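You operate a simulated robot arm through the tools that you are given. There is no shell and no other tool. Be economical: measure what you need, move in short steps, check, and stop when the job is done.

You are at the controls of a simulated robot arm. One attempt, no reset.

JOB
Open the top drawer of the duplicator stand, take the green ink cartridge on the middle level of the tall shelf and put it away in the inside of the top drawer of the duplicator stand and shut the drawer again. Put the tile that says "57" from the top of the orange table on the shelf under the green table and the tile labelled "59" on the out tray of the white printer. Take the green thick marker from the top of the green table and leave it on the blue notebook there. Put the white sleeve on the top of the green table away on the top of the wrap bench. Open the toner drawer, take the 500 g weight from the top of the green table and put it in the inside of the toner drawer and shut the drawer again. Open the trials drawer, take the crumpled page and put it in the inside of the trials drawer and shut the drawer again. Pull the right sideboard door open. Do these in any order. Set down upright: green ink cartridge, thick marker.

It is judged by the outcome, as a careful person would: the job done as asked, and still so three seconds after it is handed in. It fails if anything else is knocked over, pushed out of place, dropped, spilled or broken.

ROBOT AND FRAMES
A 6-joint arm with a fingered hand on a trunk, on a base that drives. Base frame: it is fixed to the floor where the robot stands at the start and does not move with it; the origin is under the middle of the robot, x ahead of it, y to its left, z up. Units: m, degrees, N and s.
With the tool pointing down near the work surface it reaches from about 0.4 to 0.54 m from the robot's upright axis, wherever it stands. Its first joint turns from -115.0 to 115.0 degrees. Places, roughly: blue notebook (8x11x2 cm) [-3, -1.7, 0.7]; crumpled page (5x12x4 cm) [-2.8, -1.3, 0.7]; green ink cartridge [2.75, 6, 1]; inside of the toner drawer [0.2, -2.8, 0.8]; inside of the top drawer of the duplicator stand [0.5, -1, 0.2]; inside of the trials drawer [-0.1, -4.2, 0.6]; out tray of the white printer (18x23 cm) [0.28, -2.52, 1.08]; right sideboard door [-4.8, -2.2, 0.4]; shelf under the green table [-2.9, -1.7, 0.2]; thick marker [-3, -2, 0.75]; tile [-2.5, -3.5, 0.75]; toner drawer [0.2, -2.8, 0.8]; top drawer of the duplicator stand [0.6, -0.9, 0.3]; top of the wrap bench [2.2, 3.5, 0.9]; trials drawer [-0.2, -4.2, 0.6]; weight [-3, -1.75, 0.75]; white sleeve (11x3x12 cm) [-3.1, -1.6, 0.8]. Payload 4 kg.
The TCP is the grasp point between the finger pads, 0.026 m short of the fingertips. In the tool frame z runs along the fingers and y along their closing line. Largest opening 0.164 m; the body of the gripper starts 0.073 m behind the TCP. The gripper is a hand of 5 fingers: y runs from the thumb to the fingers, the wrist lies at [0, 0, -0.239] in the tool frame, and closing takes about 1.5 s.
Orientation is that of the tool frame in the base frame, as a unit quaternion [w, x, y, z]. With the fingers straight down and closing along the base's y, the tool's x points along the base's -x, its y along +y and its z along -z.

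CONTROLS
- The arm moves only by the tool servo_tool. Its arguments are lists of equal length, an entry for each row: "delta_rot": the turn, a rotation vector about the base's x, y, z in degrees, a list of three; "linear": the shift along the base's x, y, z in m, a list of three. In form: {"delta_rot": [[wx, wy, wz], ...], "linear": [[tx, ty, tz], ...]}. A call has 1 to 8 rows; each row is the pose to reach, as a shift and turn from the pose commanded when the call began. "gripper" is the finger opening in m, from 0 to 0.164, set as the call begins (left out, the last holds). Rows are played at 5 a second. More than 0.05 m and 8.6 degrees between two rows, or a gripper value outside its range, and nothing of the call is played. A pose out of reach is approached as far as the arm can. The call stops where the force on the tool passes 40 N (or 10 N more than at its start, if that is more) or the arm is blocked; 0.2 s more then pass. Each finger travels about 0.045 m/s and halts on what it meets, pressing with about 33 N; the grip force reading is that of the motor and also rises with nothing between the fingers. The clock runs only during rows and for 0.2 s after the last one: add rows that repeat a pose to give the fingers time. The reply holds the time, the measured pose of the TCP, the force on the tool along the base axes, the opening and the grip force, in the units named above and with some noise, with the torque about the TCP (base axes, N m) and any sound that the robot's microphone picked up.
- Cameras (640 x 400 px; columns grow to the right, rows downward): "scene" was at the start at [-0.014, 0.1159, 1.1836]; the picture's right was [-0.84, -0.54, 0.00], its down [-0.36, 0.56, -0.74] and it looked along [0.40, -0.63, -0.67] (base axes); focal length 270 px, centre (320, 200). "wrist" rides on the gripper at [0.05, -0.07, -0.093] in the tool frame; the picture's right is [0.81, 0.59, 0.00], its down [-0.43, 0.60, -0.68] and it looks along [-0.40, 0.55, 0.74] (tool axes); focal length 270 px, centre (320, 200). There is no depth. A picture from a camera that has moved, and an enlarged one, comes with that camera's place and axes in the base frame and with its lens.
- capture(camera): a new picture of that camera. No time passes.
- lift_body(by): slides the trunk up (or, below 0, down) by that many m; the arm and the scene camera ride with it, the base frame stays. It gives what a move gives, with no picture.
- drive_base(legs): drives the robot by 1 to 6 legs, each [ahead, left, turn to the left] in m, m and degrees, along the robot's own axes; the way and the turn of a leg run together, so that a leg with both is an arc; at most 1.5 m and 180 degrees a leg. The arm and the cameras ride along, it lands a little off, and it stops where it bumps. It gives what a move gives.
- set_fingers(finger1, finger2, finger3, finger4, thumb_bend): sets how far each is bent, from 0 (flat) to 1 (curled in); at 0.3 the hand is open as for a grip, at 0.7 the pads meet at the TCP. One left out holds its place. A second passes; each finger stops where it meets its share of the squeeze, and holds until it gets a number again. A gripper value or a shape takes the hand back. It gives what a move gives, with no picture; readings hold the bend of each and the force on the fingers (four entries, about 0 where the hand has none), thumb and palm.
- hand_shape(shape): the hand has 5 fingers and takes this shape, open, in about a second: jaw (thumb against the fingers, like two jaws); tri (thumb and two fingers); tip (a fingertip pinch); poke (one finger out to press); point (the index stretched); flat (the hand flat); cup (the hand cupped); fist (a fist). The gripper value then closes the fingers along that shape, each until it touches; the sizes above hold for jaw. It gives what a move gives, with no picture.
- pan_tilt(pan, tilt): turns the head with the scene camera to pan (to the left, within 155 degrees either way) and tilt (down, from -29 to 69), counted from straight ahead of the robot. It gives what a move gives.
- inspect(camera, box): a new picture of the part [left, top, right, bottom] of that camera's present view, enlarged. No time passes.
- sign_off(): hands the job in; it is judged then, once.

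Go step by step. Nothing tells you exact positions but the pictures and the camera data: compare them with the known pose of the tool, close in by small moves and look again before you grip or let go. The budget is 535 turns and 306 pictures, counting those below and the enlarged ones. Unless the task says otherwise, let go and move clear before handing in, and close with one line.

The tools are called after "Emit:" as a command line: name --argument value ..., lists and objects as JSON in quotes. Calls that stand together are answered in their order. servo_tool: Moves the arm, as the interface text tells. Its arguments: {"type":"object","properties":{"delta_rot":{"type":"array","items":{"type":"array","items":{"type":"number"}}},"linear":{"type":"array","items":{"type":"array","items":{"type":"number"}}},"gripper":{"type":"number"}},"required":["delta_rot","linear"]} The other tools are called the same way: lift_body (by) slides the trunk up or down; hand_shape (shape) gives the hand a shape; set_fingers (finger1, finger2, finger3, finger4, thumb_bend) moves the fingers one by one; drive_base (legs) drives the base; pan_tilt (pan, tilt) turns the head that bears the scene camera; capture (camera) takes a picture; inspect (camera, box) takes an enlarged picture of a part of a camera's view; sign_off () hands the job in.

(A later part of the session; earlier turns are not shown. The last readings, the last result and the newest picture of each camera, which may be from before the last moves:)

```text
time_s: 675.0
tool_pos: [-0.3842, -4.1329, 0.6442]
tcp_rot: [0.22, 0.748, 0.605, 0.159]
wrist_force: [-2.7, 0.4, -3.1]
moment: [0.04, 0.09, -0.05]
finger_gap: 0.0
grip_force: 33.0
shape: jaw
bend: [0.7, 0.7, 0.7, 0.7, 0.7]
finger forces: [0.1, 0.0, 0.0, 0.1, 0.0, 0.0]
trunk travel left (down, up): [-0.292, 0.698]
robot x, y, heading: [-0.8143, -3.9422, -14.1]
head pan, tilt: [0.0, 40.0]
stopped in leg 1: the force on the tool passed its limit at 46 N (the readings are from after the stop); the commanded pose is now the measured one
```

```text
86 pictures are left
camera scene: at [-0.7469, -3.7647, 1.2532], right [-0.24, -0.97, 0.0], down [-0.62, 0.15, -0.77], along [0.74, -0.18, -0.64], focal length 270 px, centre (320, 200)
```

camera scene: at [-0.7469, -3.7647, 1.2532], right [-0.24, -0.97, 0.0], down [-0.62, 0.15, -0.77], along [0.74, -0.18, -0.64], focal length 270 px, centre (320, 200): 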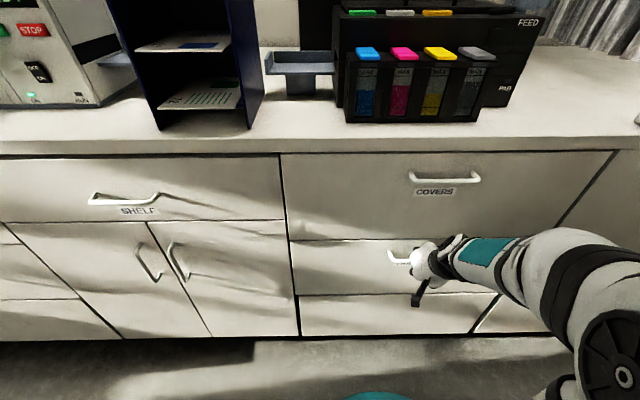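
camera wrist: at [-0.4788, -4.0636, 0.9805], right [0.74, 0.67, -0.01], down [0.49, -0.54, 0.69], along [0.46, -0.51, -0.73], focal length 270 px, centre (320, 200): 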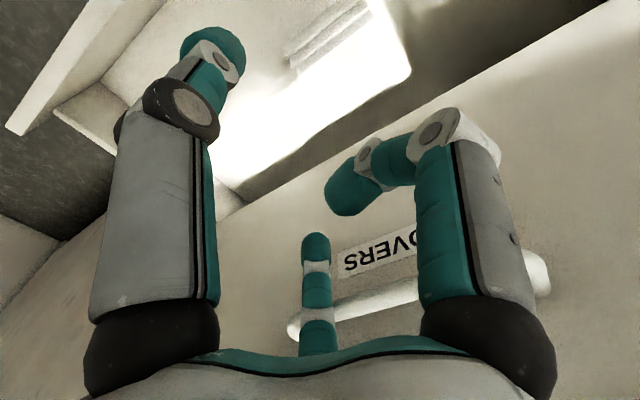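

The trials drawer is shut. Next the white sleeve: backing off, turning along the corridor and driving north.

Emit:
drive_base --legs '[[-0.1, 0, 0]]'

Emit:
lift_body --by 0.4

Emit:
drive_base --legs '[[-0.1, 0, 0], [0, 0, 90], [0.61, -0.17, 0], [1.387, 0.016, 0], [0.567, 0.203, 0], [0.316, 1.0, 0]]'

Emit:
drive_base --legs '[[0, 0, -76], [0, 0.1, 0], [-1.3, 0, 0], [-1.15, 0, 0], [0, -0.7, 0]]'

Emit:
capture --camera "scene"

```text
time_s: 676.1
tool_pos: [-0.4804, -4.1097, 0.6441]
tcp_rot: [0.222, 0.747, 0.605, 0.16]
wrist_force: [-0.6, 0.3, 0.0]
moment: [0.0, 0.03, -0.01]
finger_gap: 0.0002
grip_force: 33.0
shape: jaw
bend: [0.7, 0.7, 0.7, 0.7, 0.7]
finger forces: [0.1, 0.1, 0.0, 0.0, 0.0, 0.0]
trunk travel left (down, up): [-0.292, 0.698]
robot x, y, heading: [-0.916, -3.9155, -14.2]
head pan, tilt: [0.0, 40.0]
```

```text
time_s: 680.0
tool_pos: [-0.4815, -4.1107, 1.0435]
tcp_rot: [0.221, 0.748, 0.605, 0.159]
wrist_force: [0.0, 0.6, -0.7]
moment: [0.01, -0.01, 0.0]
finger_gap: 0.0
grip_force: 33.0
shape: jaw
bend: [0.7, 0.7, 0.7, 0.7, 0.7]
finger forces: [0.0, 0.0, 0.0, 0.1, 0.0, 0.1]
trunk travel left (down, up): [-0.692, 0.298]
robot x, y, heading: [-0.9128, -3.9147, -14.1]
head pan, tilt: [0.0, 40.0]
```

```text
time_s: 693.2
tool_pos: [-0.2986, -1.7324, 1.0446]
tcp_rot: [0.033, 0.063, 0.96, 0.27]
wrist_force: [0.1, -0.3, -0.4]
moment: [-0.01, -0.01, 0.02]
finger_gap: 0.0
grip_force: 33.0
shape: jaw
bend: [0.7, 0.7, 0.7, 0.7, 0.7]
finger forces: [0.0, 0.0, 0.1, 0.0, 0.0, 0.0]
trunk travel left (down, up): [-0.692, 0.298]
robot x, y, heading: [-0.4558, -2.178, 80.6]
head pan, tilt: [0.0, 40.0]
stopped in leg 4: the robot was blocked; the commanded pose is now the measured one
```

```text
time_s: 697.1
tool_pos: [0.0162, -2.2198, 1.0453]
tcp_rot: [0.192, 0.637, 0.721, 0.194]
wrist_force: [0.5, -0.8, -0.3]
moment: [-0.03, 0.0, -0.02]
finger_gap: 0.0
grip_force: 32.8
shape: jaw
bend: [0.7, 0.7, 0.7, 0.7, 0.7]
finger forces: [0.1, 0.0, 0.0, 0.1, 0.0, 0.0]
trunk travel left (down, up): [-0.692, 0.298]
robot x, y, heading: [-0.4566, -2.1778, 5.2]
head pan, tilt: [0.0, 40.0]
stopped in leg 2: the robot was blocked; the commanded pose is now the measured one
```

```text
85 pictures are left
camera scene: at [-0.447, -1.9897, 1.6531], right [0.09, -1.0, 0.0], down [-0.64, -0.06, -0.77], along [0.76, 0.07, -0.64], focal length 270 px, centre (320, 200)
```

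scene: 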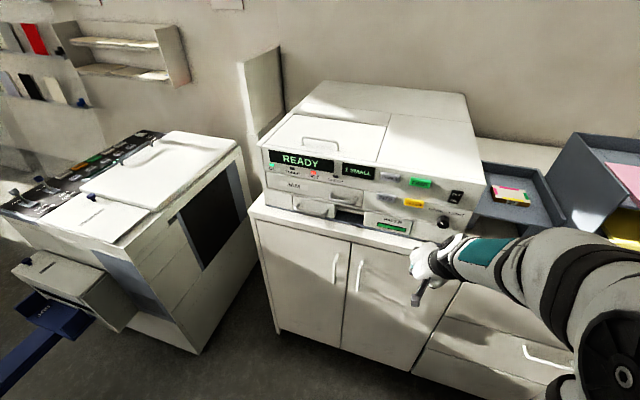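

The base nudged the trolley corner and stopped. I'll turn back along the corridor, sidestep away from the trolley, then continue north.

Emit:
drive_base --legs '[[0, 0, 71], [0, -0.09, 0], [0.72, 0, 0]]'

Emit:
pan_tilt --pan 100 --tilt 40

Emit:
capture --camera "scene"

```text
time_s: 700.9
tool_pos: [-0.2695, -1.7413, 1.0427]
tcp_rot: [0.04, 0.093, 0.958, 0.269]
wrist_force: [-0.2, -0.3, -1.4]
moment: [-0.03, -0.01, 0.02]
finger_gap: 0.0002
grip_force: 33.2
shape: jaw
bend: [0.7, 0.7, 0.7, 0.7, 0.7]
finger forces: [0.0, 0.0, 0.0, 0.0, 0.1, 0.0]
trunk travel left (down, up): [-0.692, 0.298]
robot x, y, heading: [-0.4528, -2.1805, 76.9]
head pan, tilt: [0.0, 40.0]
stopped in leg 1: the robot was blocked; the commanded pose is now the measured one
```

```text
time_s: 702.6
tool_pos: [-0.2679, -1.7408, 1.0439]
tcp_rot: [0.041, 0.093, 0.958, 0.269]
wrist_force: [0.1, -0.3, 0.0]
moment: [-0.05, 0.0, 0.04]
finger_gap: 0.0
grip_force: 33.0
shape: jaw
bend: [0.7, 0.7, 0.7, 0.7, 0.7]
finger forces: [0.0, 0.0, 0.0, 0.0, 0.0, 0.0]
trunk travel left (down, up): [-0.692, 0.298]
robot x, y, heading: [-0.4503, -2.1788, 77.3]
head pan, tilt: [100.0, 40.0]
```

```text
84 pictures are left
camera scene: at [-0.7335, -2.1894, 1.6531], right [0.05, 1.0, 0.0], down [0.64, -0.03, -0.77], along [-0.77, 0.04, -0.64], focal length 270 px, centre (320, 200)
```

scene: 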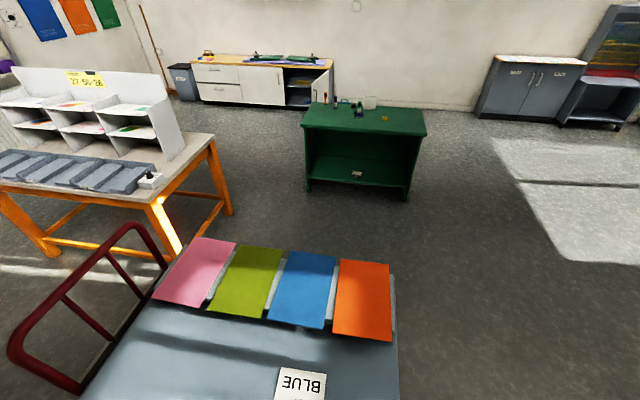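

Emit:
drive_base --legs '[[0, -0.1, 0]]'

Emit:
drive_base --legs '[[0.75, 0, 0]]'

Emit:
capture --camera "scene"

```text
time_s: 703.8
tool_pos: [-0.1712, -1.7634, 1.0442]
tcp_rot: [0.041, 0.093, 0.958, 0.269]
wrist_force: [0.4, -0.5, 0.0]
moment: [-0.01, 0.0, -0.03]
finger_gap: 0.0
grip_force: 33.0
shape: jaw
bend: [0.7, 0.7, 0.7, 0.7, 0.7]
finger forces: [0.0, 0.0, 0.1, 0.1, 0.0, 0.0]
trunk travel left (down, up): [-0.692, 0.298]
robot x, y, heading: [-0.3591, -2.2004, 77.1]
head pan, tilt: [100.0, 40.0]
```

```text
time_s: 707.8
tool_pos: [-0.0059, -1.0396, 1.0433]
tcp_rot: [0.041, 0.091, 0.958, 0.27]
wrist_force: [-0.2, 0.7, 0.8]
moment: [-0.02, 0.01, -0.01]
finger_gap: 0.0
grip_force: 32.9
shape: jaw
bend: [0.7, 0.7, 0.7, 0.7, 0.7]
finger forces: [0.0, 0.0, 0.1, 0.0, 0.0, 0.0]
trunk travel left (down, up): [-0.692, 0.298]
robot x, y, heading: [-0.1929, -1.4774, 77.2]
head pan, tilt: [100.0, 40.0]
```

```text
83 pictures are left
camera scene: at [-0.4702, -1.4874, 1.6532], right [0.05, 1.0, 0.0], down [0.64, -0.03, -0.77], along [-0.77, 0.04, -0.64], focal length 270 px, centre (320, 200)
```

scene: 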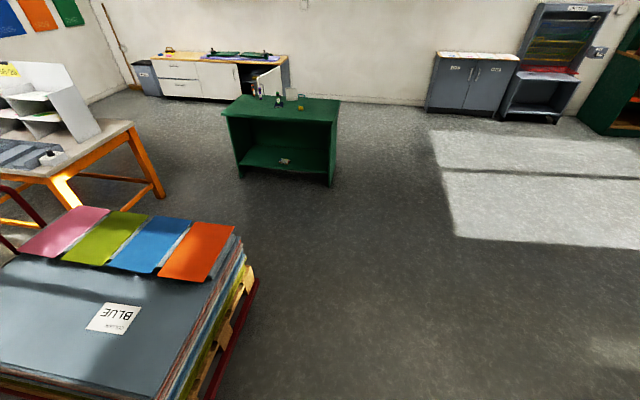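

Trolley is where it was. Continuing west round to the green table's back side for the sleeve.

Emit:
drive_base --legs '[[0, 1.05, 0], [0, 0, -77.2], [0, 0.5, 0], [-1.3, 0, 0], [-1.2, 0, 0], [0, -0.8, 0]]'

Emit:
pan_tilt --pan 0 --tilt 45

Emit:
capture --camera "scene"

```text
time_s: 734.8
tool_pos: [-3.272, -1.6478, 1.045]
tcp_rot: [0.201, 0.675, 0.685, 0.184]
wrist_force: [0.1, 0.1, -0.3]
moment: [0.02, -0.02, 0.01]
finger_gap: 0.0001
grip_force: 32.7
shape: jaw
bend: [0.7, 0.7, 0.7, 0.7, 0.7]
finger forces: [0.1, 0.1, 0.1, 0.0, 0.0, 0.0]
trunk travel left (down, up): [-0.692, 0.298]
robot x, y, heading: [-3.7373, -1.558, -1.1]
head pan, tilt: [100.0, 40.0]
```

```text
time_s: 736.6
tool_pos: [-3.2722, -1.6483, 1.0434]
tcp_rot: [0.202, 0.675, 0.685, 0.183]
wrist_force: [0.0, 0.2, 0.3]
moment: [0.04, -0.03, -0.02]
finger_gap: 0.0
grip_force: 32.7
shape: jaw
bend: [0.7, 0.7, 0.7, 0.7, 0.7]
finger forces: [0.0, 0.1, 0.1, 0.0, 0.0, 0.0]
trunk travel left (down, up): [-0.692, 0.298]
robot x, y, heading: [-3.7388, -1.5559, -0.8]
head pan, tilt: [0.0, 45.0]
```

```text
82 pictures are left
camera scene: at [-3.7119, -1.3698, 1.6459], right [-0.02, -1.0, 0.0], down [-0.71, 0.01, -0.71], along [0.71, -0.01, -0.71], focal length 270 px, centre (320, 200)
```

scene: 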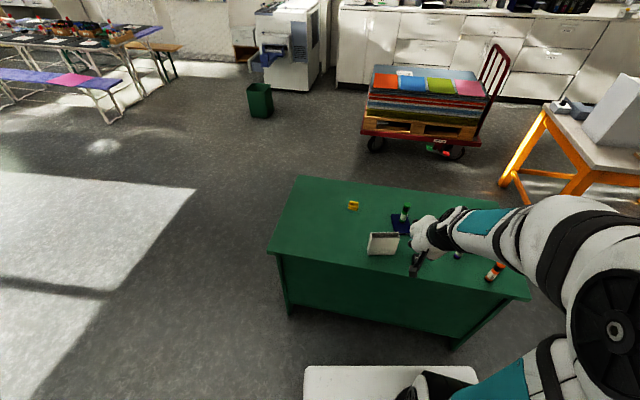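

Sleeve is at (-3.086, -1.63), its long side along y. I'll make the hand vertical so the thumb and fingers pinch its 3 cm thickness, open, and move over it.

Emit:
servo_tool --delta_rot '[[0.4, 7.95, -0.2], [0.8, 15.9, -0.4], [1.2, 23.9, -0.6], [1.6, 31.8, -0.8], [1.6, 31.8, -0.8]]' --linear '[[0, 0, 0], [0, 0, 0], [0, 0, 0], [0, 0, 0], [0, 0, 0]]'

Emit:
hand_shape --shape "jaw"

Emit:
drive_base --legs '[[0.186, 0.022, 0]]'

Emit:
capture --camera "wrist"

Emit:
capture --camera "scene"

```text
time_s: 737.8
tool_pos: [-3.2727, -1.6487, 1.0438]
tcp_rot: [-0.002, 0.707, 0.707, -0.001]
wrist_force: [-0.2, -0.2, 0.2]
moment: [0.0, -0.04, 0.0]
finger_gap: 0.0001
grip_force: 33.0
shape: jaw
bend: [0.7, 0.7, 0.7, 0.7, 0.7]
finger forces: [0.0, 0.0, 0.0, 0.1, 0.1, 0.1]
trunk travel left (down, up): [-0.692, 0.298]
robot x, y, heading: [-3.739, -1.5553, -1.1]
head pan, tilt: [0.0, 45.0]
```

```text
time_s: 738.7
tool_pos: [-3.2722, -1.6472, 1.0441]
tcp_rot: [-0.002, 0.707, 0.707, -0.001]
wrist_force: [0.3, 0.1, -0.4]
moment: [0.01, 0.02, -0.02]
finger_gap: 0.1641
grip_force: 0.0
shape: jaw
bend: [0.3, 0.3, 0.3, 0.3, 0.3]
finger forces: [0.0, 0.1, 0.0, 0.1, 0.1, 0.0]
trunk travel left (down, up): [-0.692, 0.298]
robot x, y, heading: [-3.735, -1.5533, -1.0]
head pan, tilt: [0.0, 45.0]
```

```text
time_s: 740.2
tool_pos: [-3.0866, -1.6287, 1.0428]
tcp_rot: [-0.002, 0.706, 0.708, -0.001]
wrist_force: [-0.3, 0.5, -0.1]
moment: [0.0, -0.03, -0.01]
finger_gap: 0.1638
grip_force: 0.1
shape: jaw
bend: [0.3, 0.3, 0.3, 0.3, 0.3]
finger forces: [0.1, 0.1, 0.0, 0.1, 0.0, 0.0]
trunk travel left (down, up): [-0.692, 0.298]
robot x, y, heading: [-3.5488, -1.5355, -0.7]
head pan, tilt: [0.0, 45.0]
```

```text
81 pictures are left
camera wrist: at [-3.1555, -1.5791, 1.1355], right [0.59, 0.81, 0.0], down [0.6, -0.43, 0.67], along [0.55, -0.4, -0.74], focal length 270 px, centre (320, 200)
```

wrist: 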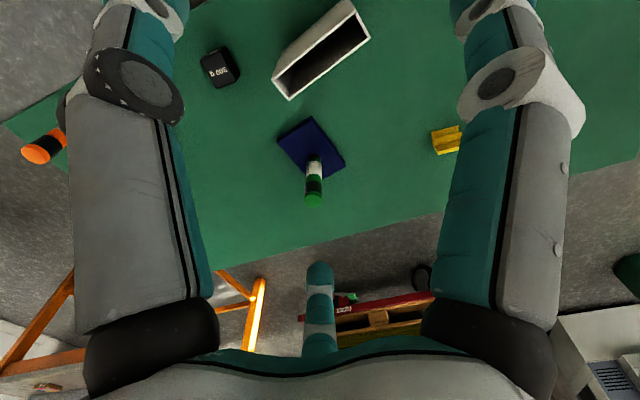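

```text
80 pictures are left
camera scene: at [-3.526, -1.3507, 1.6458], right [-0.02, -1.0, 0.0], down [-0.71, 0.01, -0.71], along [0.71, -0.01, -0.71], focal length 270 px, centre (320, 200)
```

scene: 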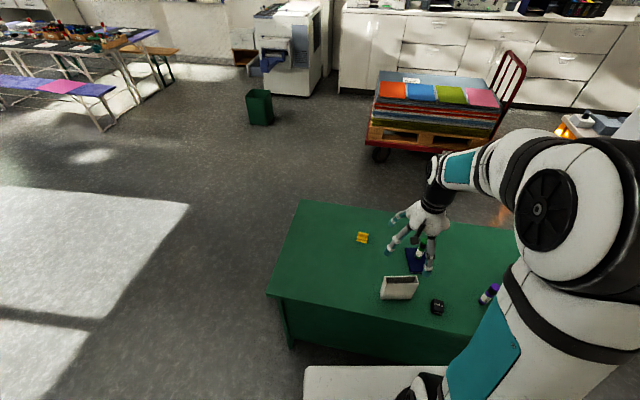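

Hand is over the sleeve (open-topped box), aligned. Shifting 7 mm and lowering.

Emit:
servo_tool --delta_rot '[[0, 0, 0]]' --linear '[[-0.007, 0.001, 0]]'

Emit:
lift_body --by -0.235

Emit:
capture --camera "wrist"

```text
time_s: 740.6
tool_pos: [-3.094, -1.6268, 1.0438]
tcp_rot: [-0.002, 0.706, 0.708, -0.001]
wrist_force: [0.0, 0.7, 0.4]
moment: [-0.02, 0.02, 0.01]
finger_gap: 0.1639
grip_force: 0.0
shape: jaw
bend: [0.3, 0.3, 0.3, 0.3, 0.3]
finger forces: [0.0, 0.0, 0.0, 0.0, 0.1, 0.0]
trunk travel left (down, up): [-0.692, 0.298]
robot x, y, heading: [-3.5523, -1.5362, -0.9]
head pan, tilt: [0.0, 45.0]
```

```text
time_s: 743.1
tool_pos: [-3.0937, -1.6276, 0.8098]
tcp_rot: [-0.002, 0.707, 0.708, 0.0]
wrist_force: [-0.3, 0.4, 0.9]
moment: [-0.01, 0.0, 0.02]
finger_gap: 0.1643
grip_force: 0.2
shape: jaw
bend: [0.3, 0.3, 0.3, 0.3, 0.3]
finger forces: [0.0, 0.1, 0.1, 0.0, 0.1, 0.0]
trunk travel left (down, up): [-0.457, 0.533]
robot x, y, heading: [-3.5538, -1.5363, -1.0]
head pan, tilt: [0.0, 45.0]
```

```text
79 pictures are left
camera wrist: at [-3.1634, -1.5784, 0.9012], right [0.59, 0.81, 0.0], down [0.6, -0.43, 0.67], along [0.55, -0.4, -0.74], focal length 270 px, centre (320, 200)
```

wrist: 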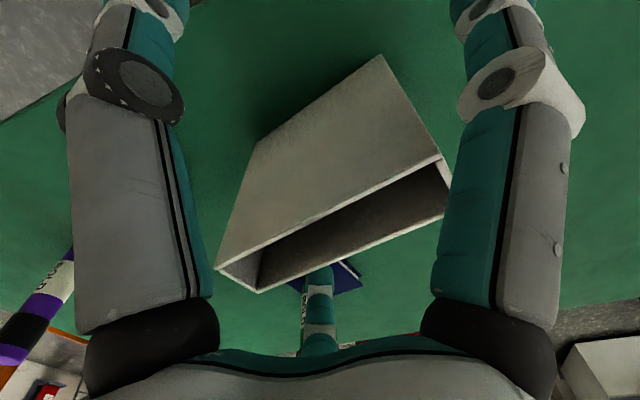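

Emit:
set_fingers --finger2 0.8 --finger3 0.8 --thumb_bend 0.8

Emit:
servo_tool --delta_rot '[[0, 0, 0], [0, 0, 0], [0, 0, 0]]' --linear '[[0, 0, 0.02], [0, 0, 0.05], [0, 0, 0.09]]'

Emit:
capture --camera "wrist"

Emit:
capture --camera "scene"

```text
time_s: 744.1
tool_pos: [-3.0943, -1.628, 0.8092]
tcp_rot: [-0.002, 0.706, 0.708, -0.001]
wrist_force: [0.0, 0.2, 0.3]
moment: [-0.01, 0.01, -0.01]
finger_gap: 0.0708
grip_force: 21.4
shape: fingers
bend: [0.3, 0.62, 0.62, 0.3, 0.65]
finger forces: [0.1, 10.8, 10.5, 0.0, 21.2, 0.1]
trunk travel left (down, up): [-0.457, 0.533]
robot x, y, heading: [-3.5488, -1.5375, -0.7]
head pan, tilt: [0.0, 45.0]
```

```text
time_s: 744.9
tool_pos: [-3.0921, -1.6282, 0.8983]
tcp_rot: [-0.002, 0.707, 0.708, -0.001]
wrist_force: [-0.7, 0.1, -0.4]
moment: [0.01, 0.02, 0.02]
finger_gap: 0.0707
grip_force: 20.9
shape: fingers
bend: [0.3, 0.62, 0.62, 0.3, 0.65]
finger forces: [0.0, 10.7, 10.5, 0.0, 21.2, 0.0]
trunk travel left (down, up): [-0.457, 0.533]
robot x, y, heading: [-3.5552, -1.5389, -0.9]
head pan, tilt: [0.0, 45.0]
```

```text
78 pictures are left
camera wrist: at [-3.1618, -1.5781, 0.9906], right [0.59, 0.81, 0.0], down [0.6, -0.43, 0.67], along [0.55, -0.4, -0.74], focal length 270 px, centre (320, 200)
```

wrist: 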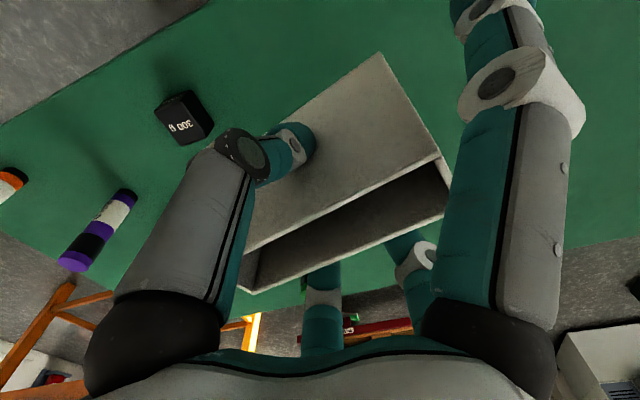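

```text
77 pictures are left
camera scene: at [-3.5274, -1.3508, 1.4108], right [-0.02, -1.0, 0.0], down [-0.71, 0.01, -0.71], along [0.71, -0.01, -0.71], focal length 270 px, centre (320, 200)
```

scene: 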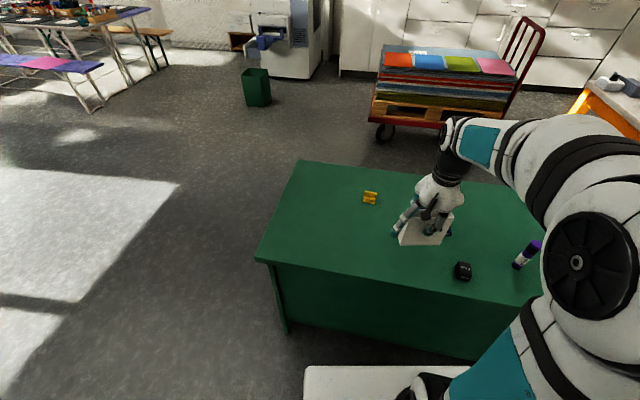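

Sleeve is held. Raising it and driving toward the wrap bench by the open floor west of the long tables.

Emit:
lift_body --by 0.25

Emit:
drive_base --legs '[[-0.2, 0, 0.9], [0, 0.85, 0], [1.4, 0, 0], [0.6, 0, 0], [0, 0, 90], [1.5, 0, 0]]'

Emit:
drive_base --legs '[[1.3, 0, 0]]'

Emit:
pan_tilt --pan -40 --tilt 20

Emit:
capture --camera "scene"

```text
time_s: 747.4
tool_pos: [-3.0926, -1.6278, 1.1491]
tcp_rot: [-0.003, 0.706, 0.708, -0.001]
wrist_force: [0.5, 0.6, -0.2]
moment: [0.02, -0.01, 0.02]
finger_gap: 0.071
grip_force: 20.8
shape: fingers
bend: [0.3, 0.62, 0.62, 0.3, 0.65]
finger forces: [0.0, 10.7, 10.5, 0.0, 21.3, 0.1]
trunk travel left (down, up): [-0.707, 0.283]
robot x, y, heading: [-3.5499, -1.5385, -0.8]
head pan, tilt: [0.0, 45.0]
```

```text
time_s: 773.7
tool_pos: [-1.7203, 1.3179, 1.1482]
tcp_rot: [-0.001, -0.022, 1.0, -0.002]
wrist_force: [-0.3, 0.0, -0.6]
moment: [-0.03, -0.01, -0.03]
finger_gap: 0.0708
grip_force: 20.5
shape: fingers
bend: [0.3, 0.62, 0.62, 0.3, 0.65]
finger forces: [0.0, 10.7, 10.4, 0.0, 21.0, 0.1]
trunk travel left (down, up): [-0.707, 0.283]
robot x, y, heading: [-1.7893, 0.8536, 91.6]
head pan, tilt: [0.0, 45.0]
```

```text
time_s: 780.2
tool_pos: [-1.7684, 2.616, 1.1491]
tcp_rot: [-0.001, -0.027, 1.0, -0.003]
wrist_force: [0.1, 0.7, -0.8]
moment: [-0.01, -0.02, 0.04]
finger_gap: 0.0707
grip_force: 21.5
shape: fingers
bend: [0.3, 0.62, 0.62, 0.3, 0.65]
finger forces: [0.0, 10.6, 10.4, 0.1, 21.0, 0.0]
trunk travel left (down, up): [-0.707, 0.283]
robot x, y, heading: [-1.8389, 2.1521, 92.2]
head pan, tilt: [0.0, 45.0]
```

```text
time_s: 781.3
tool_pos: [-1.7682, 2.6151, 1.1479]
tcp_rot: [-0.001, -0.028, 1.0, -0.001]
wrist_force: [0.2, 0.7, -0.3]
moment: [-0.02, -0.02, 0.0]
finger_gap: 0.071
grip_force: 20.8
shape: fingers
bend: [0.3, 0.62, 0.62, 0.3, 0.65]
finger forces: [0.0, 10.6, 10.5, 0.0, 21.0, 0.0]
trunk travel left (down, up): [-0.707, 0.283]
robot x, y, heading: [-1.8368, 2.1568, 92.2]
head pan, tilt: [-40.0, 20.0]
```

```text
76 pictures are left
camera scene: at [-1.9596, 2.1595, 1.6995], right [0.79, -0.61, 0.0], down [-0.21, -0.27, -0.94], along [0.58, 0.74, -0.34], focal length 270 px, centre (320, 200)
```

scene: 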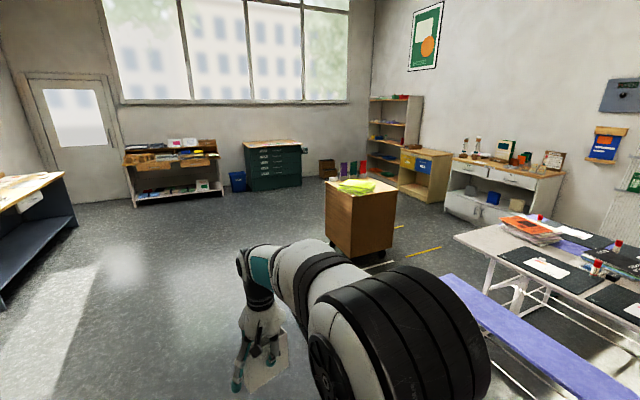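

I can see the wrap bench (wood-topped white unit) and the tall shelf. Zooming in.

Emit:
inspect --camera "scene" --box '[340, 80, 600, 240]'

```text
2.46 times, centred on (470, 160) of scene
camera zoom: at [-1.9596, 2.1595, 1.6995], right [0.79, -0.61, 0.0], down [-0.21, -0.27, -0.94], along [0.58, 0.74, -0.34], focal length 664 px, centre (-49, 298)
```

zoom: 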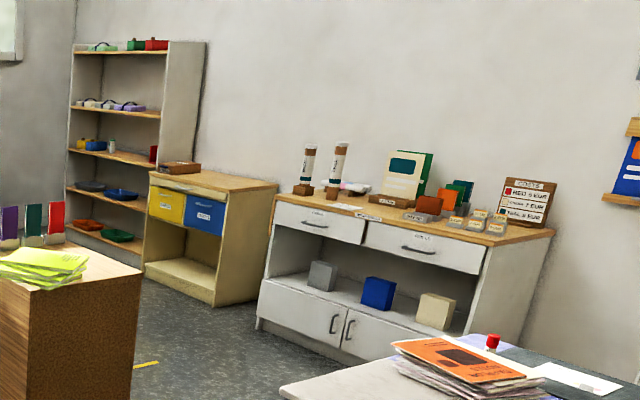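

The wrap bench front runs near x 2.2–2.3. I'll go through the gap between the table end and the brown counter, then look at its top.

Emit:
drive_base --legs '[[1.25, 0, 0], [0, 0, -92.2], [1.5, 0, 0], [1.3, 0, 0]]'

Emit:
pan_tilt --pan 0 --tilt 30

Emit:
capture --camera "scene"

```text
time_s: 804.7
tool_pos: [1.4039, 3.4186, 1.1472]
tcp_rot: [-0.002, 0.684, 0.729, -0.001]
wrist_force: [-0.3, -0.3, -0.9]
moment: [0.0, 0.05, 0.01]
finger_gap: 0.0709
grip_force: 20.4
shape: fingers
bend: [0.3, 0.62, 0.62, 0.3, 0.65]
finger forces: [0.0, 10.6, 10.3, 0.0, 20.7, 0.0]
trunk travel left (down, up): [-0.707, 0.283]
robot x, y, heading: [0.9369, 3.4815, 2.5]
head pan, tilt: [-40.0, 20.0]
```

```text
time_s: 805.8
tool_pos: [1.4042, 3.4179, 1.1475]
tcp_rot: [-0.002, 0.685, 0.729, -0.001]
wrist_force: [0.1, -0.3, -0.9]
moment: [-0.01, 0.02, -0.01]
finger_gap: 0.071
grip_force: 20.8
shape: fingers
bend: [0.3, 0.62, 0.62, 0.3, 0.65]
finger forces: [0.0, 10.5, 10.2, 0.1, 20.7, 0.0]
trunk travel left (down, up): [-0.707, 0.283]
robot x, y, heading: [0.9382, 3.4851, 2.6]
head pan, tilt: [0.0, 30.0]
```

```text
74 pictures are left
camera scene: at [0.9616, 3.6685, 1.6835], right [0.04, -1.0, 0.0], down [-0.5, -0.02, -0.87], along [0.87, 0.04, -0.5], focal length 270 px, centre (320, 200)
```

scene: 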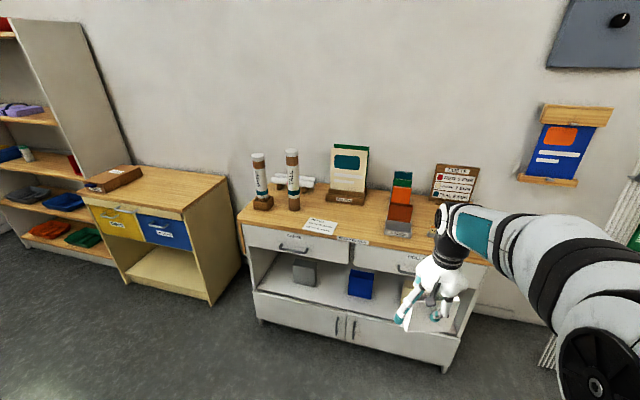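

Emit:
inspect --camera "scene" --box '[220, 130, 500, 310]'

Emit:
inspect --camera "scene" --box '[0, 60, 260, 300]'

```text
2.22 times, centred on (360, 220) of scene
camera zoom: at [0.9616, 3.6685, 1.6835], right [0.04, -1.0, 0.0], down [-0.5, -0.02, -0.87], along [0.87, 0.04, -0.5], focal length 600 px, centre (231, 156)
```

zoom: 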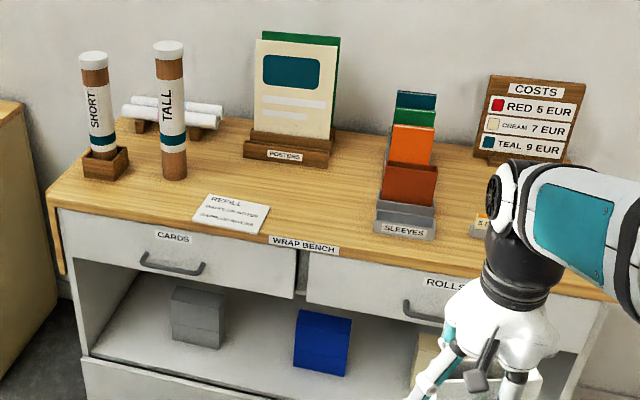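

```text
1.67 times, centred on (130, 180) of scene
camera zoom: at [0.9616, 3.6685, 1.6835], right [0.04, -1.0, 0.0], down [-0.5, -0.02, -0.87], along [0.87, 0.04, -0.5], focal length 450 px, centre (637, 233)
```

zoom: 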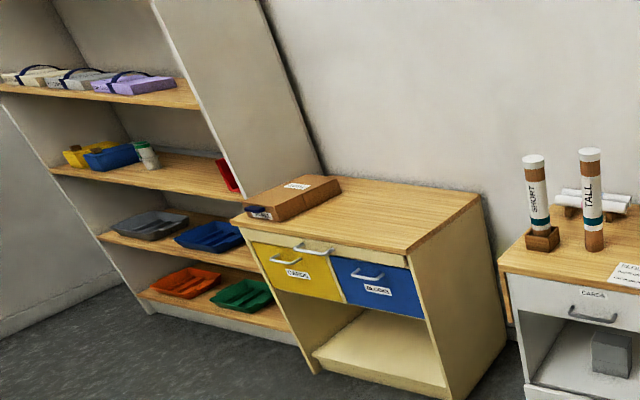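

It is labelled WRAP BENCH. There's free top space around (2.10, 3.515) between the REFILL card and the SLEEVES holder. Moving in.

Emit:
drive_base --legs '[[0.45, 0.068, 0]]'

Emit:
drive_base --legs '[[0.18, 0, 0]]'

Emit:
pan_tilt --pan 0 --tilt 50

Emit:
capture --camera "scene"

Emit:
capture --camera "wrist"

```text
time_s: 808.5
tool_pos: [1.8481, 3.5115, 1.147]
tcp_rot: [-0.002, 0.682, 0.731, -0.001]
wrist_force: [0.8, 0.0, -1.8]
moment: [-0.01, 0.01, 0.0]
finger_gap: 0.0708
grip_force: 20.6
shape: fingers
bend: [0.3, 0.62, 0.62, 0.3, 0.65]
finger forces: [0.1, 10.5, 10.2, 0.0, 20.7, 0.0]
trunk travel left (down, up): [-0.707, 0.283]
robot x, y, heading: [1.3821, 3.5734, 3.0]
head pan, tilt: [0.0, 30.0]
```

```text
time_s: 810.0
tool_pos: [2.0269, 3.5216, 1.1481]
tcp_rot: [-0.002, 0.682, 0.731, -0.001]
wrist_force: [0.0, 0.3, -1.3]
moment: [-0.02, 0.05, -0.01]
finger_gap: 0.071
grip_force: 21.1
shape: fingers
bend: [0.3, 0.62, 0.62, 0.3, 0.65]
finger forces: [0.0, 10.5, 10.3, 0.1, 20.8, 0.1]
trunk travel left (down, up): [-0.707, 0.283]
robot x, y, heading: [1.5599, 3.5783, 3.0]
head pan, tilt: [0.0, 30.0]
```

```text
time_s: 810.8
tool_pos: [2.0269, 3.5222, 1.148]
tcp_rot: [-0.002, 0.682, 0.731, -0.001]
wrist_force: [-0.5, 0.5, 0.0]
moment: [0.02, 0.02, -0.03]
finger_gap: 0.0706
grip_force: 21.0
shape: fingers
bend: [0.3, 0.62, 0.62, 0.3, 0.65]
finger forces: [0.0, 10.5, 10.1, 0.1, 20.8, 0.0]
trunk travel left (down, up): [-0.707, 0.283]
robot x, y, heading: [1.5621, 3.5793, 3.0]
head pan, tilt: [0.0, 50.0]
```

```text
71 pictures are left
camera scene: at [1.5689, 3.7675, 1.654], right [0.05, -1.0, 0.0], down [-0.76, -0.04, -0.64], along [0.64, 0.03, -0.77], focal length 270 px, centre (320, 200)
```

scene: 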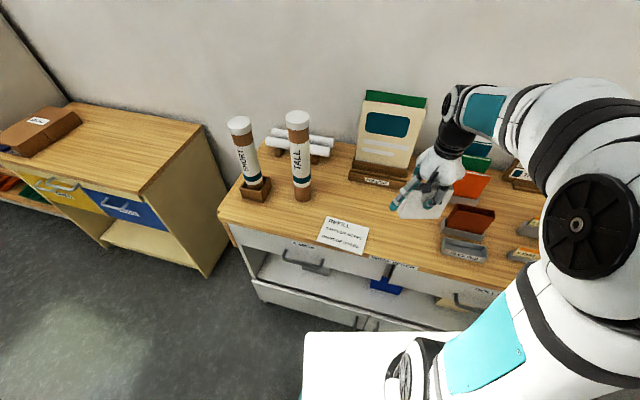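

```text
70 pictures are left
camera wrist: at [1.9535, 3.5663, 1.2401], right [0.53, 0.85, 0.0], down [0.63, -0.39, 0.67], along [0.57, -0.36, -0.74], focal length 270 px, centre (320, 200)
```

wrist: 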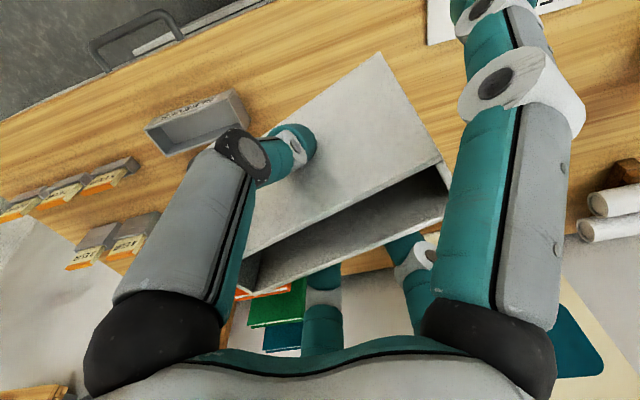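

Bench top is z≈0.91; free patch x 1.99–2.28, y 3.42–3.63. I'll move 5 cm further in and lower.

Emit:
servo_tool --delta_rot '[[0, 0, 0], [0, 0, 0]]' --linear '[[0.025, 0, 0], [0.05, 0, 0]]'

Emit:
lift_body --by -0.11

Emit:
servo_tool --delta_rot '[[0, 0, 0], [0, 0, 0], [0, 0, 0], [0, 0, 0], [0, 0, 0]]' --linear '[[0, 0, -0.006], [0, 0, -0.012], [0, 0, -0.017], [0, 0, -0.021], [0, 0, -0.024]]'

Emit:
capture --camera "wrist"

```text
time_s: 811.4
tool_pos: [2.0748, 3.5234, 1.1472]
tcp_rot: [-0.002, 0.682, 0.732, -0.001]
wrist_force: [-0.3, -1.1, -1.9]
moment: [-0.01, 0.01, 0.0]
finger_gap: 0.0709
grip_force: 21.4
shape: fingers
bend: [0.3, 0.62, 0.62, 0.3, 0.65]
finger forces: [0.1, 10.5, 10.3, 0.0, 20.8, 0.0]
trunk travel left (down, up): [-0.707, 0.283]
robot x, y, heading: [1.5599, 3.5785, 3.2]
head pan, tilt: [0.0, 50.0]
```

```text
time_s: 812.9
tool_pos: [2.0739, 3.523, 1.0379]
tcp_rot: [-0.001, 0.682, 0.732, -0.001]
wrist_force: [-1.5, -0.9, -1.8]
moment: [0.0, 0.0, -0.04]
finger_gap: 0.0709
grip_force: 20.9
shape: fingers
bend: [0.3, 0.62, 0.62, 0.3, 0.65]
finger forces: [0.1, 10.5, 10.3, 0.1, 20.9, 0.0]
trunk travel left (down, up): [-0.597, 0.393]
robot x, y, heading: [1.5594, 3.5808, 3.1]
head pan, tilt: [0.0, 50.0]
```

```text
time_s: 814.1
tool_pos: [2.0764, 3.5228, 1.0128]
tcp_rot: [-0.001, 0.682, 0.731, -0.001]
wrist_force: [0.0, 0.0, -1.3]
moment: [0.0, 0.0, -0.04]
finger_gap: 0.071
grip_force: 21.5
shape: fingers
bend: [0.3, 0.62, 0.62, 0.3, 0.65]
finger forces: [0.0, 10.5, 10.3, 0.1, 20.7, 0.0]
trunk travel left (down, up): [-0.597, 0.393]
robot x, y, heading: [1.5574, 3.5804, 2.9]
head pan, tilt: [0.0, 50.0]
```

```text
69 pictures are left
camera wrist: at [2.0021, 3.5673, 1.1053], right [0.53, 0.85, 0.0], down [0.63, -0.39, 0.67], along [0.57, -0.36, -0.74], focal length 270 px, centre (320, 200)
```

wrist: 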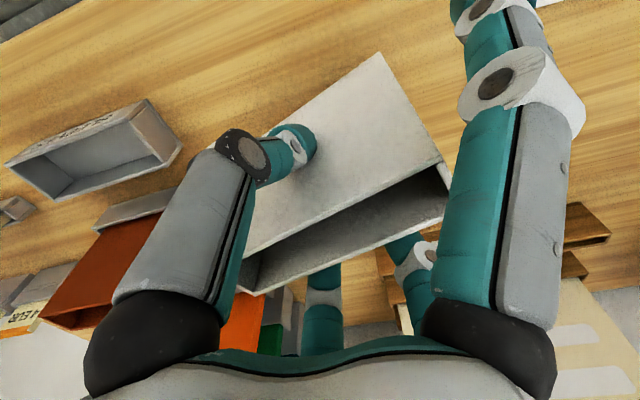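

Emit:
servo_tool --delta_rot '[[0, 0, 0], [0, 0, 0], [0, 0, 0], [0, 0, 0], [0, 0, 0]]' --linear '[[0, 0, -0.003], [0, 0, -0.006], [0, 0, -0.009], [0, 0, -0.012], [0, 0, -0.014]]'

```text
time_s: 815.3
tool_pos: [2.0739, 3.523, 0.9998]
tcp_rot: [-0.002, 0.682, 0.731, -0.001]
wrist_force: [-0.3, 1.1, -0.1]
moment: [0.01, 0.01, 0.02]
finger_gap: 0.0712
grip_force: 21.1
shape: fingers
bend: [0.3, 0.62, 0.62, 0.3, 0.65]
finger forces: [0.0, 10.5, 10.4, 0.0, 20.8, 0.1]
trunk travel left (down, up): [-0.597, 0.393]
robot x, y, heading: [1.5623, 3.5777, 3.0]
head pan, tilt: [0.0, 50.0]
```

Emit:
servo_tool --delta_rot '[[0, 0, 0], [0, 0, 0], [0, 0, 0], [0, 0, 0], [0, 0, 0]]' --linear '[[0, 0, -0.003], [0, 0, -0.006], [0, 0, -0.009], [0, 0, -0.012], [0, 0, -0.015]]'

Emit:
capture --camera "wrist"

```text
time_s: 816.5
tool_pos: [2.0739, 3.5242, 0.9857]
tcp_rot: [0.0, 0.682, 0.732, 0.001]
wrist_force: [-2.6, 0.9, 12.2]
moment: [0.03, -0.02, 0.03]
finger_gap: 0.071
grip_force: 23.7
shape: fingers
bend: [0.3, 0.62, 0.62, 0.3, 0.65]
finger forces: [0.0, 11.0, 10.8, 0.0, 24.3, 0.0]
trunk travel left (down, up): [-0.597, 0.393]
robot x, y, heading: [1.5615, 3.5815, 3.0]
head pan, tilt: [0.0, 50.0]
```

```text
68 pictures are left
camera wrist: at [2.002, 3.5675, 1.0778], right [0.53, 0.85, 0.0], down [0.62, -0.39, 0.68], along [0.57, -0.36, -0.74], focal length 270 px, centre (320, 200)
```

wrist: 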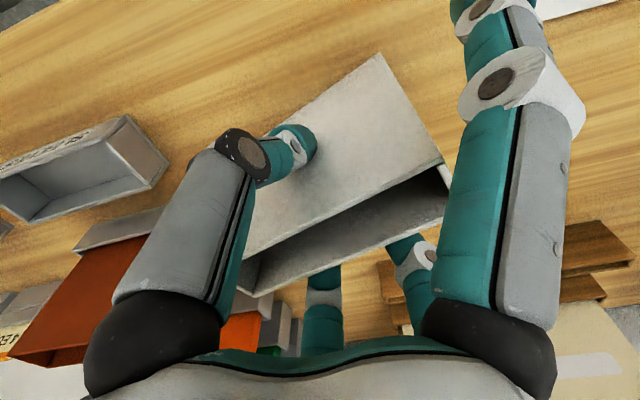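

Sleeve is standing on the bench (12 N contact). Releasing and rising.

Emit:
set_fingers --finger2 0.48 --finger3 0.48 --thumb_bend 0.45

Emit:
servo_tool --delta_rot '[[0, 0, 0], [0, 0, 0], [0, 0, 0], [0, 0, 0], [0, 0, 0]]' --linear '[[0, 0, 0.02], [0, 0, 0.05], [0, 0, 0.09], [0, 0, 0.13], [0, 0, 0.16]]'

Emit:
drive_base --legs '[[-0.3, 0, 0]]'

Emit:
capture --camera "scene"

```text
time_s: 817.5
tool_pos: [2.0758, 3.5231, 0.9843]
tcp_rot: [-0.001, 0.682, 0.731, 0.0]
wrist_force: [-0.4, -0.3, 0.2]
moment: [-0.06, -0.01, 0.04]
finger_gap: 0.0761
grip_force: 0.1
shape: fingers
bend: [0.3, 0.48, 0.48, 0.3, 0.45]
finger forces: [0.0, 0.0, 0.0, 0.0, 0.0, 0.1]
trunk travel left (down, up): [-0.597, 0.393]
robot x, y, heading: [1.5592, 3.5805, 2.8]
head pan, tilt: [0.0, 50.0]
```

```text
time_s: 818.7
tool_pos: [2.0772, 3.5252, 1.1457]
tcp_rot: [-0.002, 0.682, 0.731, -0.001]
wrist_force: [-0.1, 0.5, -0.3]
moment: [0.0, 0.01, -0.01]
finger_gap: 0.0763
grip_force: 0.0
shape: fingers
bend: [0.3, 0.48, 0.48, 0.3, 0.45]
finger forces: [0.1, 0.1, 0.0, 0.0, 0.1, 0.0]
trunk travel left (down, up): [-0.597, 0.393]
robot x, y, heading: [1.5598, 3.5802, 3.1]
head pan, tilt: [0.0, 50.0]
```

```text
time_s: 820.7
tool_pos: [1.7778, 3.5088, 1.1469]
tcp_rot: [-0.002, 0.681, 0.733, -0.001]
wrist_force: [0.1, -0.3, -0.2]
moment: [-0.04, -0.03, -0.02]
finger_gap: 0.0759
grip_force: 0.1
shape: fingers
bend: [0.3, 0.48, 0.48, 0.3, 0.45]
finger forces: [0.0, 0.0, 0.0, 0.0, 0.0, 0.1]
trunk travel left (down, up): [-0.597, 0.393]
robot x, y, heading: [1.2605, 3.5614, 3.2]
head pan, tilt: [0.0, 50.0]
```

```text
67 pictures are left
camera scene: at [1.2685, 3.7512, 1.544], right [0.06, -1.0, 0.0], down [-0.76, -0.04, -0.64], along [0.64, 0.04, -0.77], focal length 270 px, centre (320, 200)
```

scene: 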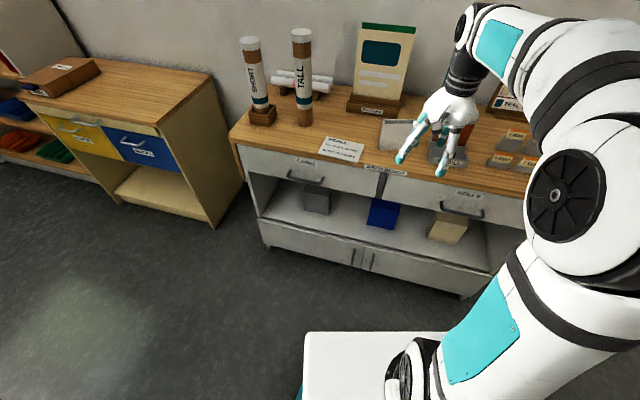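

The sleeve stands on the wrap bench. Last item: the green ink cartridge. Driving to the tall shelf and setting the hand to a 40° forward tilt that will suit both the shelf and the drawer.

Emit:
drive_base --legs '[[-0.05, 0, -3.2], [0, 1.45, 0], [0, 0.75, 0], [0.5, 0, 0]]'

Emit:
servo_tool --delta_rot '[[-2.6, -2.6, 7.17], [-5.2, -5.2, 14.3], [-7.8, -7.8, 21.5], [-10.4, -10.4, 28.7], [-13, -13, 35.8], [-15.65, -15.65, 43]]' --linear '[[0.005, 0, -0.01], [0.01, 0, -0.02], [0.02, 0, -0.03], [0.03, 0, -0.04], [0.035, 0, -0.05], [0.04, 0, -0.06]]'

Emit:
servo_tool --delta_rot '[[-2.6, -2.6, 7.17], [-5.2, -5.2, 14.3], [-7.8, -7.8, 21.5], [-10.4, -10.4, 28.7], [-13, -13, 35.8], [-15.65, -15.65, 43]]' --linear '[[0.005, 0, -0.01], [0.01, 0, -0.02], [0.02, 0, -0.03], [0.03, 0, -0.04], [0.035, 0, -0.05], [0.04, 0, -0.06]]' --gripper 0.12

Emit:
pan_tilt --pan 0 --tilt 25

Emit:
capture --camera "scene"

```text
time_s: 834.4
tool_pos: [2.2222, 5.6127, 1.1446]
tcp_rot: [-0.001, 0.704, 0.71, 0.0]
wrist_force: [0.2, 0.0, 0.8]
moment: [-0.01, 0.04, -0.01]
finger_gap: 0.0759
grip_force: 0.1
shape: fingers
bend: [0.3, 0.48, 0.48, 0.3, 0.45]
finger forces: [0.0, 0.0, 0.0, 0.0, 0.0, 0.1]
trunk travel left (down, up): [-0.597, 0.393]
robot x, y, heading: [1.7129, 5.7062, -0.6]
head pan, tilt: [0.0, 50.0]
```

```text
time_s: 835.8
tool_pos: [2.2625, 5.6128, 1.0845]
tcp_rot: [0.187, 0.383, 0.905, -0.003]
wrist_force: [0.3, 0.3, -0.6]
moment: [0.01, 0.01, -0.02]
finger_gap: 0.0759
grip_force: 0.0
shape: fingers
bend: [0.3, 0.48, 0.48, 0.3, 0.45]
finger forces: [0.0, 0.1, 0.0, 0.0, 0.0, 0.0]
trunk travel left (down, up): [-0.597, 0.393]
robot x, y, heading: [1.7097, 5.7033, -0.8]
head pan, tilt: [0.0, 50.0]
```

```text
time_s: 837.2
tool_pos: [2.3038, 5.6118, 1.0246]
tcp_rot: [0.342, -0.002, 0.94, -0.003]
wrist_force: [0.1, -0.1, 0.3]
moment: [-0.01, -0.03, 0.01]
finger_gap: 0.1205
grip_force: 0.0
shape: jaw
bend: [0.28, 0.28, 0.28, 0.28, 0.62]
finger forces: [0.0, 0.0, 0.0, 0.1, 0.1, 0.0]
trunk travel left (down, up): [-0.597, 0.393]
robot x, y, heading: [1.7109, 5.7045, -0.6]
head pan, tilt: [0.0, 50.0]
```

```text
time_s: 838.1
tool_pos: [2.303, 5.6121, 1.025]
tcp_rot: [0.341, -0.003, 0.94, -0.003]
wrist_force: [0.7, 0.1, -0.7]
moment: [0.0, -0.01, 0.01]
finger_gap: 0.1203
grip_force: 0.1
shape: jaw
bend: [0.28, 0.28, 0.28, 0.28, 0.62]
finger forces: [0.0, 0.0, 0.1, 0.1, 0.0, 0.0]
trunk travel left (down, up): [-0.597, 0.393]
robot x, y, heading: [1.7116, 5.7013, -0.8]
head pan, tilt: [0.0, 25.0]
```

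```text
66 pictures are left
camera scene: at [1.7454, 5.8873, 1.5814], right [-0.01, -1.0, 0.0], down [-0.42, 0.0, -0.91], along [0.91, -0.01, -0.42], focal length 270 px, centre (320, 200)
```

scene: 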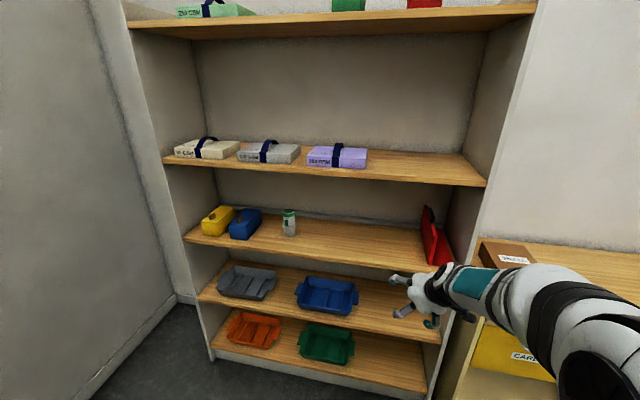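

Cartridge base triangulates to (2.807, 6.016, 0.908), about 11 cm in from the shelf edge. Lining up in front of it.

Emit:
drive_base --legs '[[0.3, 0.41, 0.8]]'

Emit:
lift_body --by -0.036

Emit:
capture --camera "wrist"

```text
time_s: 841.0
tool_pos: [2.6072, 6.024, 1.0255]
tcp_rot: [0.34, -0.006, 0.94, -0.001]
wrist_force: [0.5, 0.1, 0.0]
moment: [0.01, 0.03, 0.03]
finger_gap: 0.1204
grip_force: 0.2
shape: jaw
bend: [0.28, 0.28, 0.28, 0.28, 0.62]
finger forces: [0.1, 0.0, 0.0, 0.0, 0.0, 0.1]
trunk travel left (down, up): [-0.597, 0.393]
robot x, y, heading: [2.0099, 6.1073, -0.1]
head pan, tilt: [0.0, 25.0]
```

```text
time_s: 841.9
tool_pos: [2.6061, 6.0234, 0.9887]
tcp_rot: [0.341, -0.005, 0.94, -0.001]
wrist_force: [-0.5, 0.4, -0.3]
moment: [0.0, -0.03, 0.01]
finger_gap: 0.1204
grip_force: 0.2
shape: jaw
bend: [0.28, 0.28, 0.28, 0.28, 0.62]
finger forces: [0.0, 0.0, 0.0, 0.0, 0.0, 0.0]
trunk travel left (down, up): [-0.561, 0.429]
robot x, y, heading: [2.0144, 6.1087, -0.0]
head pan, tilt: [0.0, 25.0]
```

```text
65 pictures are left
camera wrist: at [2.5084, 5.9522, 1.0267], right [-0.63, 0.58, -0.52], down [-0.11, 0.6, 0.79], along [0.77, 0.55, -0.31], focal length 270 px, centre (320, 200)
```

wrist: 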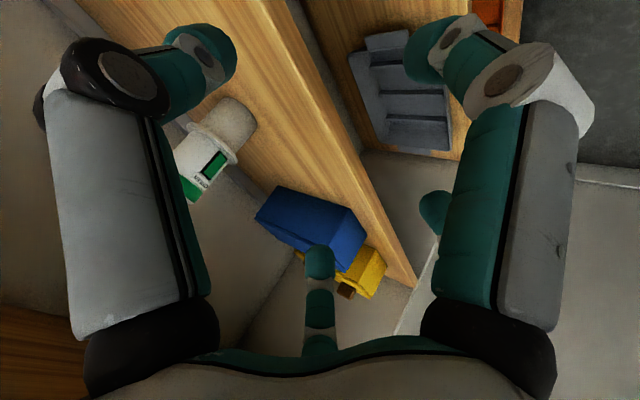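

On line. Advancing so the cartridge sits between thumb and fingers.

Emit:
drive_base --legs '[[0.185, -0.009, 0]]'

Emit:
capture --camera "wrist"

```text
time_s: 843.4
tool_pos: [2.7902, 6.0113, 0.9884]
tcp_rot: [0.342, -0.005, 0.94, -0.002]
wrist_force: [0.9, -1.4, 0.1]
moment: [0.02, -0.02, 0.01]
finger_gap: 0.1204
grip_force: 0.0
shape: jaw
bend: [0.28, 0.28, 0.28, 0.28, 0.62]
finger forces: [0.1, 0.0, 0.0, 0.6, 0.0, 0.1]
trunk travel left (down, up): [-0.561, 0.429]
robot x, y, heading: [2.1973, 6.1001, -0.7]
head pan, tilt: [0.0, 25.0]
```

```text
64 pictures are left
camera wrist: at [2.6927, 5.9402, 1.0264], right [-0.62, 0.58, -0.52], down [-0.11, 0.6, 0.79], along [0.77, 0.55, -0.31], focal length 270 px, centre (320, 200)
```

wrist: 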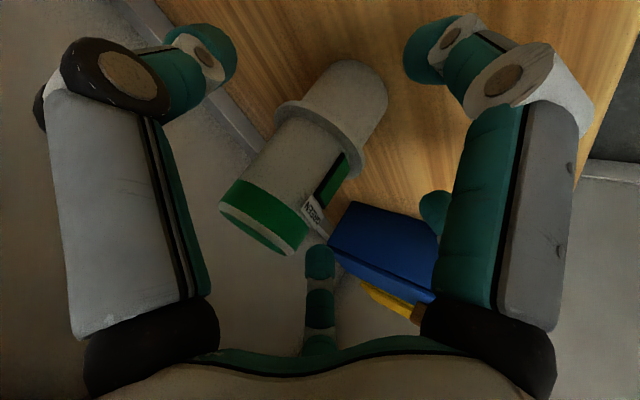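

Centred. Closing thumb and fingers 2, 3 around the body, then a small test lift.

Emit:
set_fingers --finger2 0.85 --finger3 0.85 --thumb_bend 0.85

Emit:
servo_tool --delta_rot '[[0, 0, 0], [0, 0, 0]]' --linear '[[0, 0, 0.01], [0, 0, 0.03]]'

Emit:
capture --camera "wrist"

```text
time_s: 844.4
tool_pos: [2.7909, 6.0114, 0.9892]
tcp_rot: [0.341, -0.004, 0.94, -0.003]
wrist_force: [0.1, 1.1, 1.4]
moment: [-0.02, -0.05, -0.01]
finger_gap: 0.0642
grip_force: 1.0
shape: fingers
bend: [0.28, 0.82, 0.77, 0.25, 0.86]
finger forces: [0.0, 0.1, 0.1, 2.1, 0.0, 0.0]
trunk travel left (down, up): [-0.561, 0.429]
robot x, y, heading: [2.1982, 6.0974, -0.1]
head pan, tilt: [0.0, 25.0]
```

```text
time_s: 845.0
tool_pos: [2.7907, 6.0129, 1.0192]
tcp_rot: [0.342, -0.004, 0.94, -0.002]
wrist_force: [0.1, -0.1, -0.1]
moment: [-0.04, 0.0, -0.02]
finger_gap: 0.0642
grip_force: 0.1
shape: fingers
bend: [0.28, 0.82, 0.77, 0.28, 0.86]
finger forces: [0.0, 0.0, 0.0, 0.0, 0.1, 0.0]
trunk travel left (down, up): [-0.561, 0.429]
robot x, y, heading: [2.2002, 6.101, -0.3]
head pan, tilt: [0.0, 25.0]
```

```text
63 pictures are left
camera wrist: at [2.6922, 5.9408, 1.0574], right [-0.62, 0.58, -0.52], down [-0.11, 0.6, 0.79], along [0.77, 0.55, -0.31], focal length 270 px, centre (320, 200)
```

wrist: 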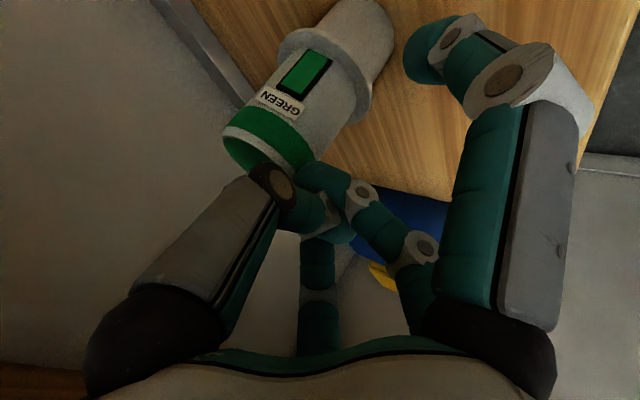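

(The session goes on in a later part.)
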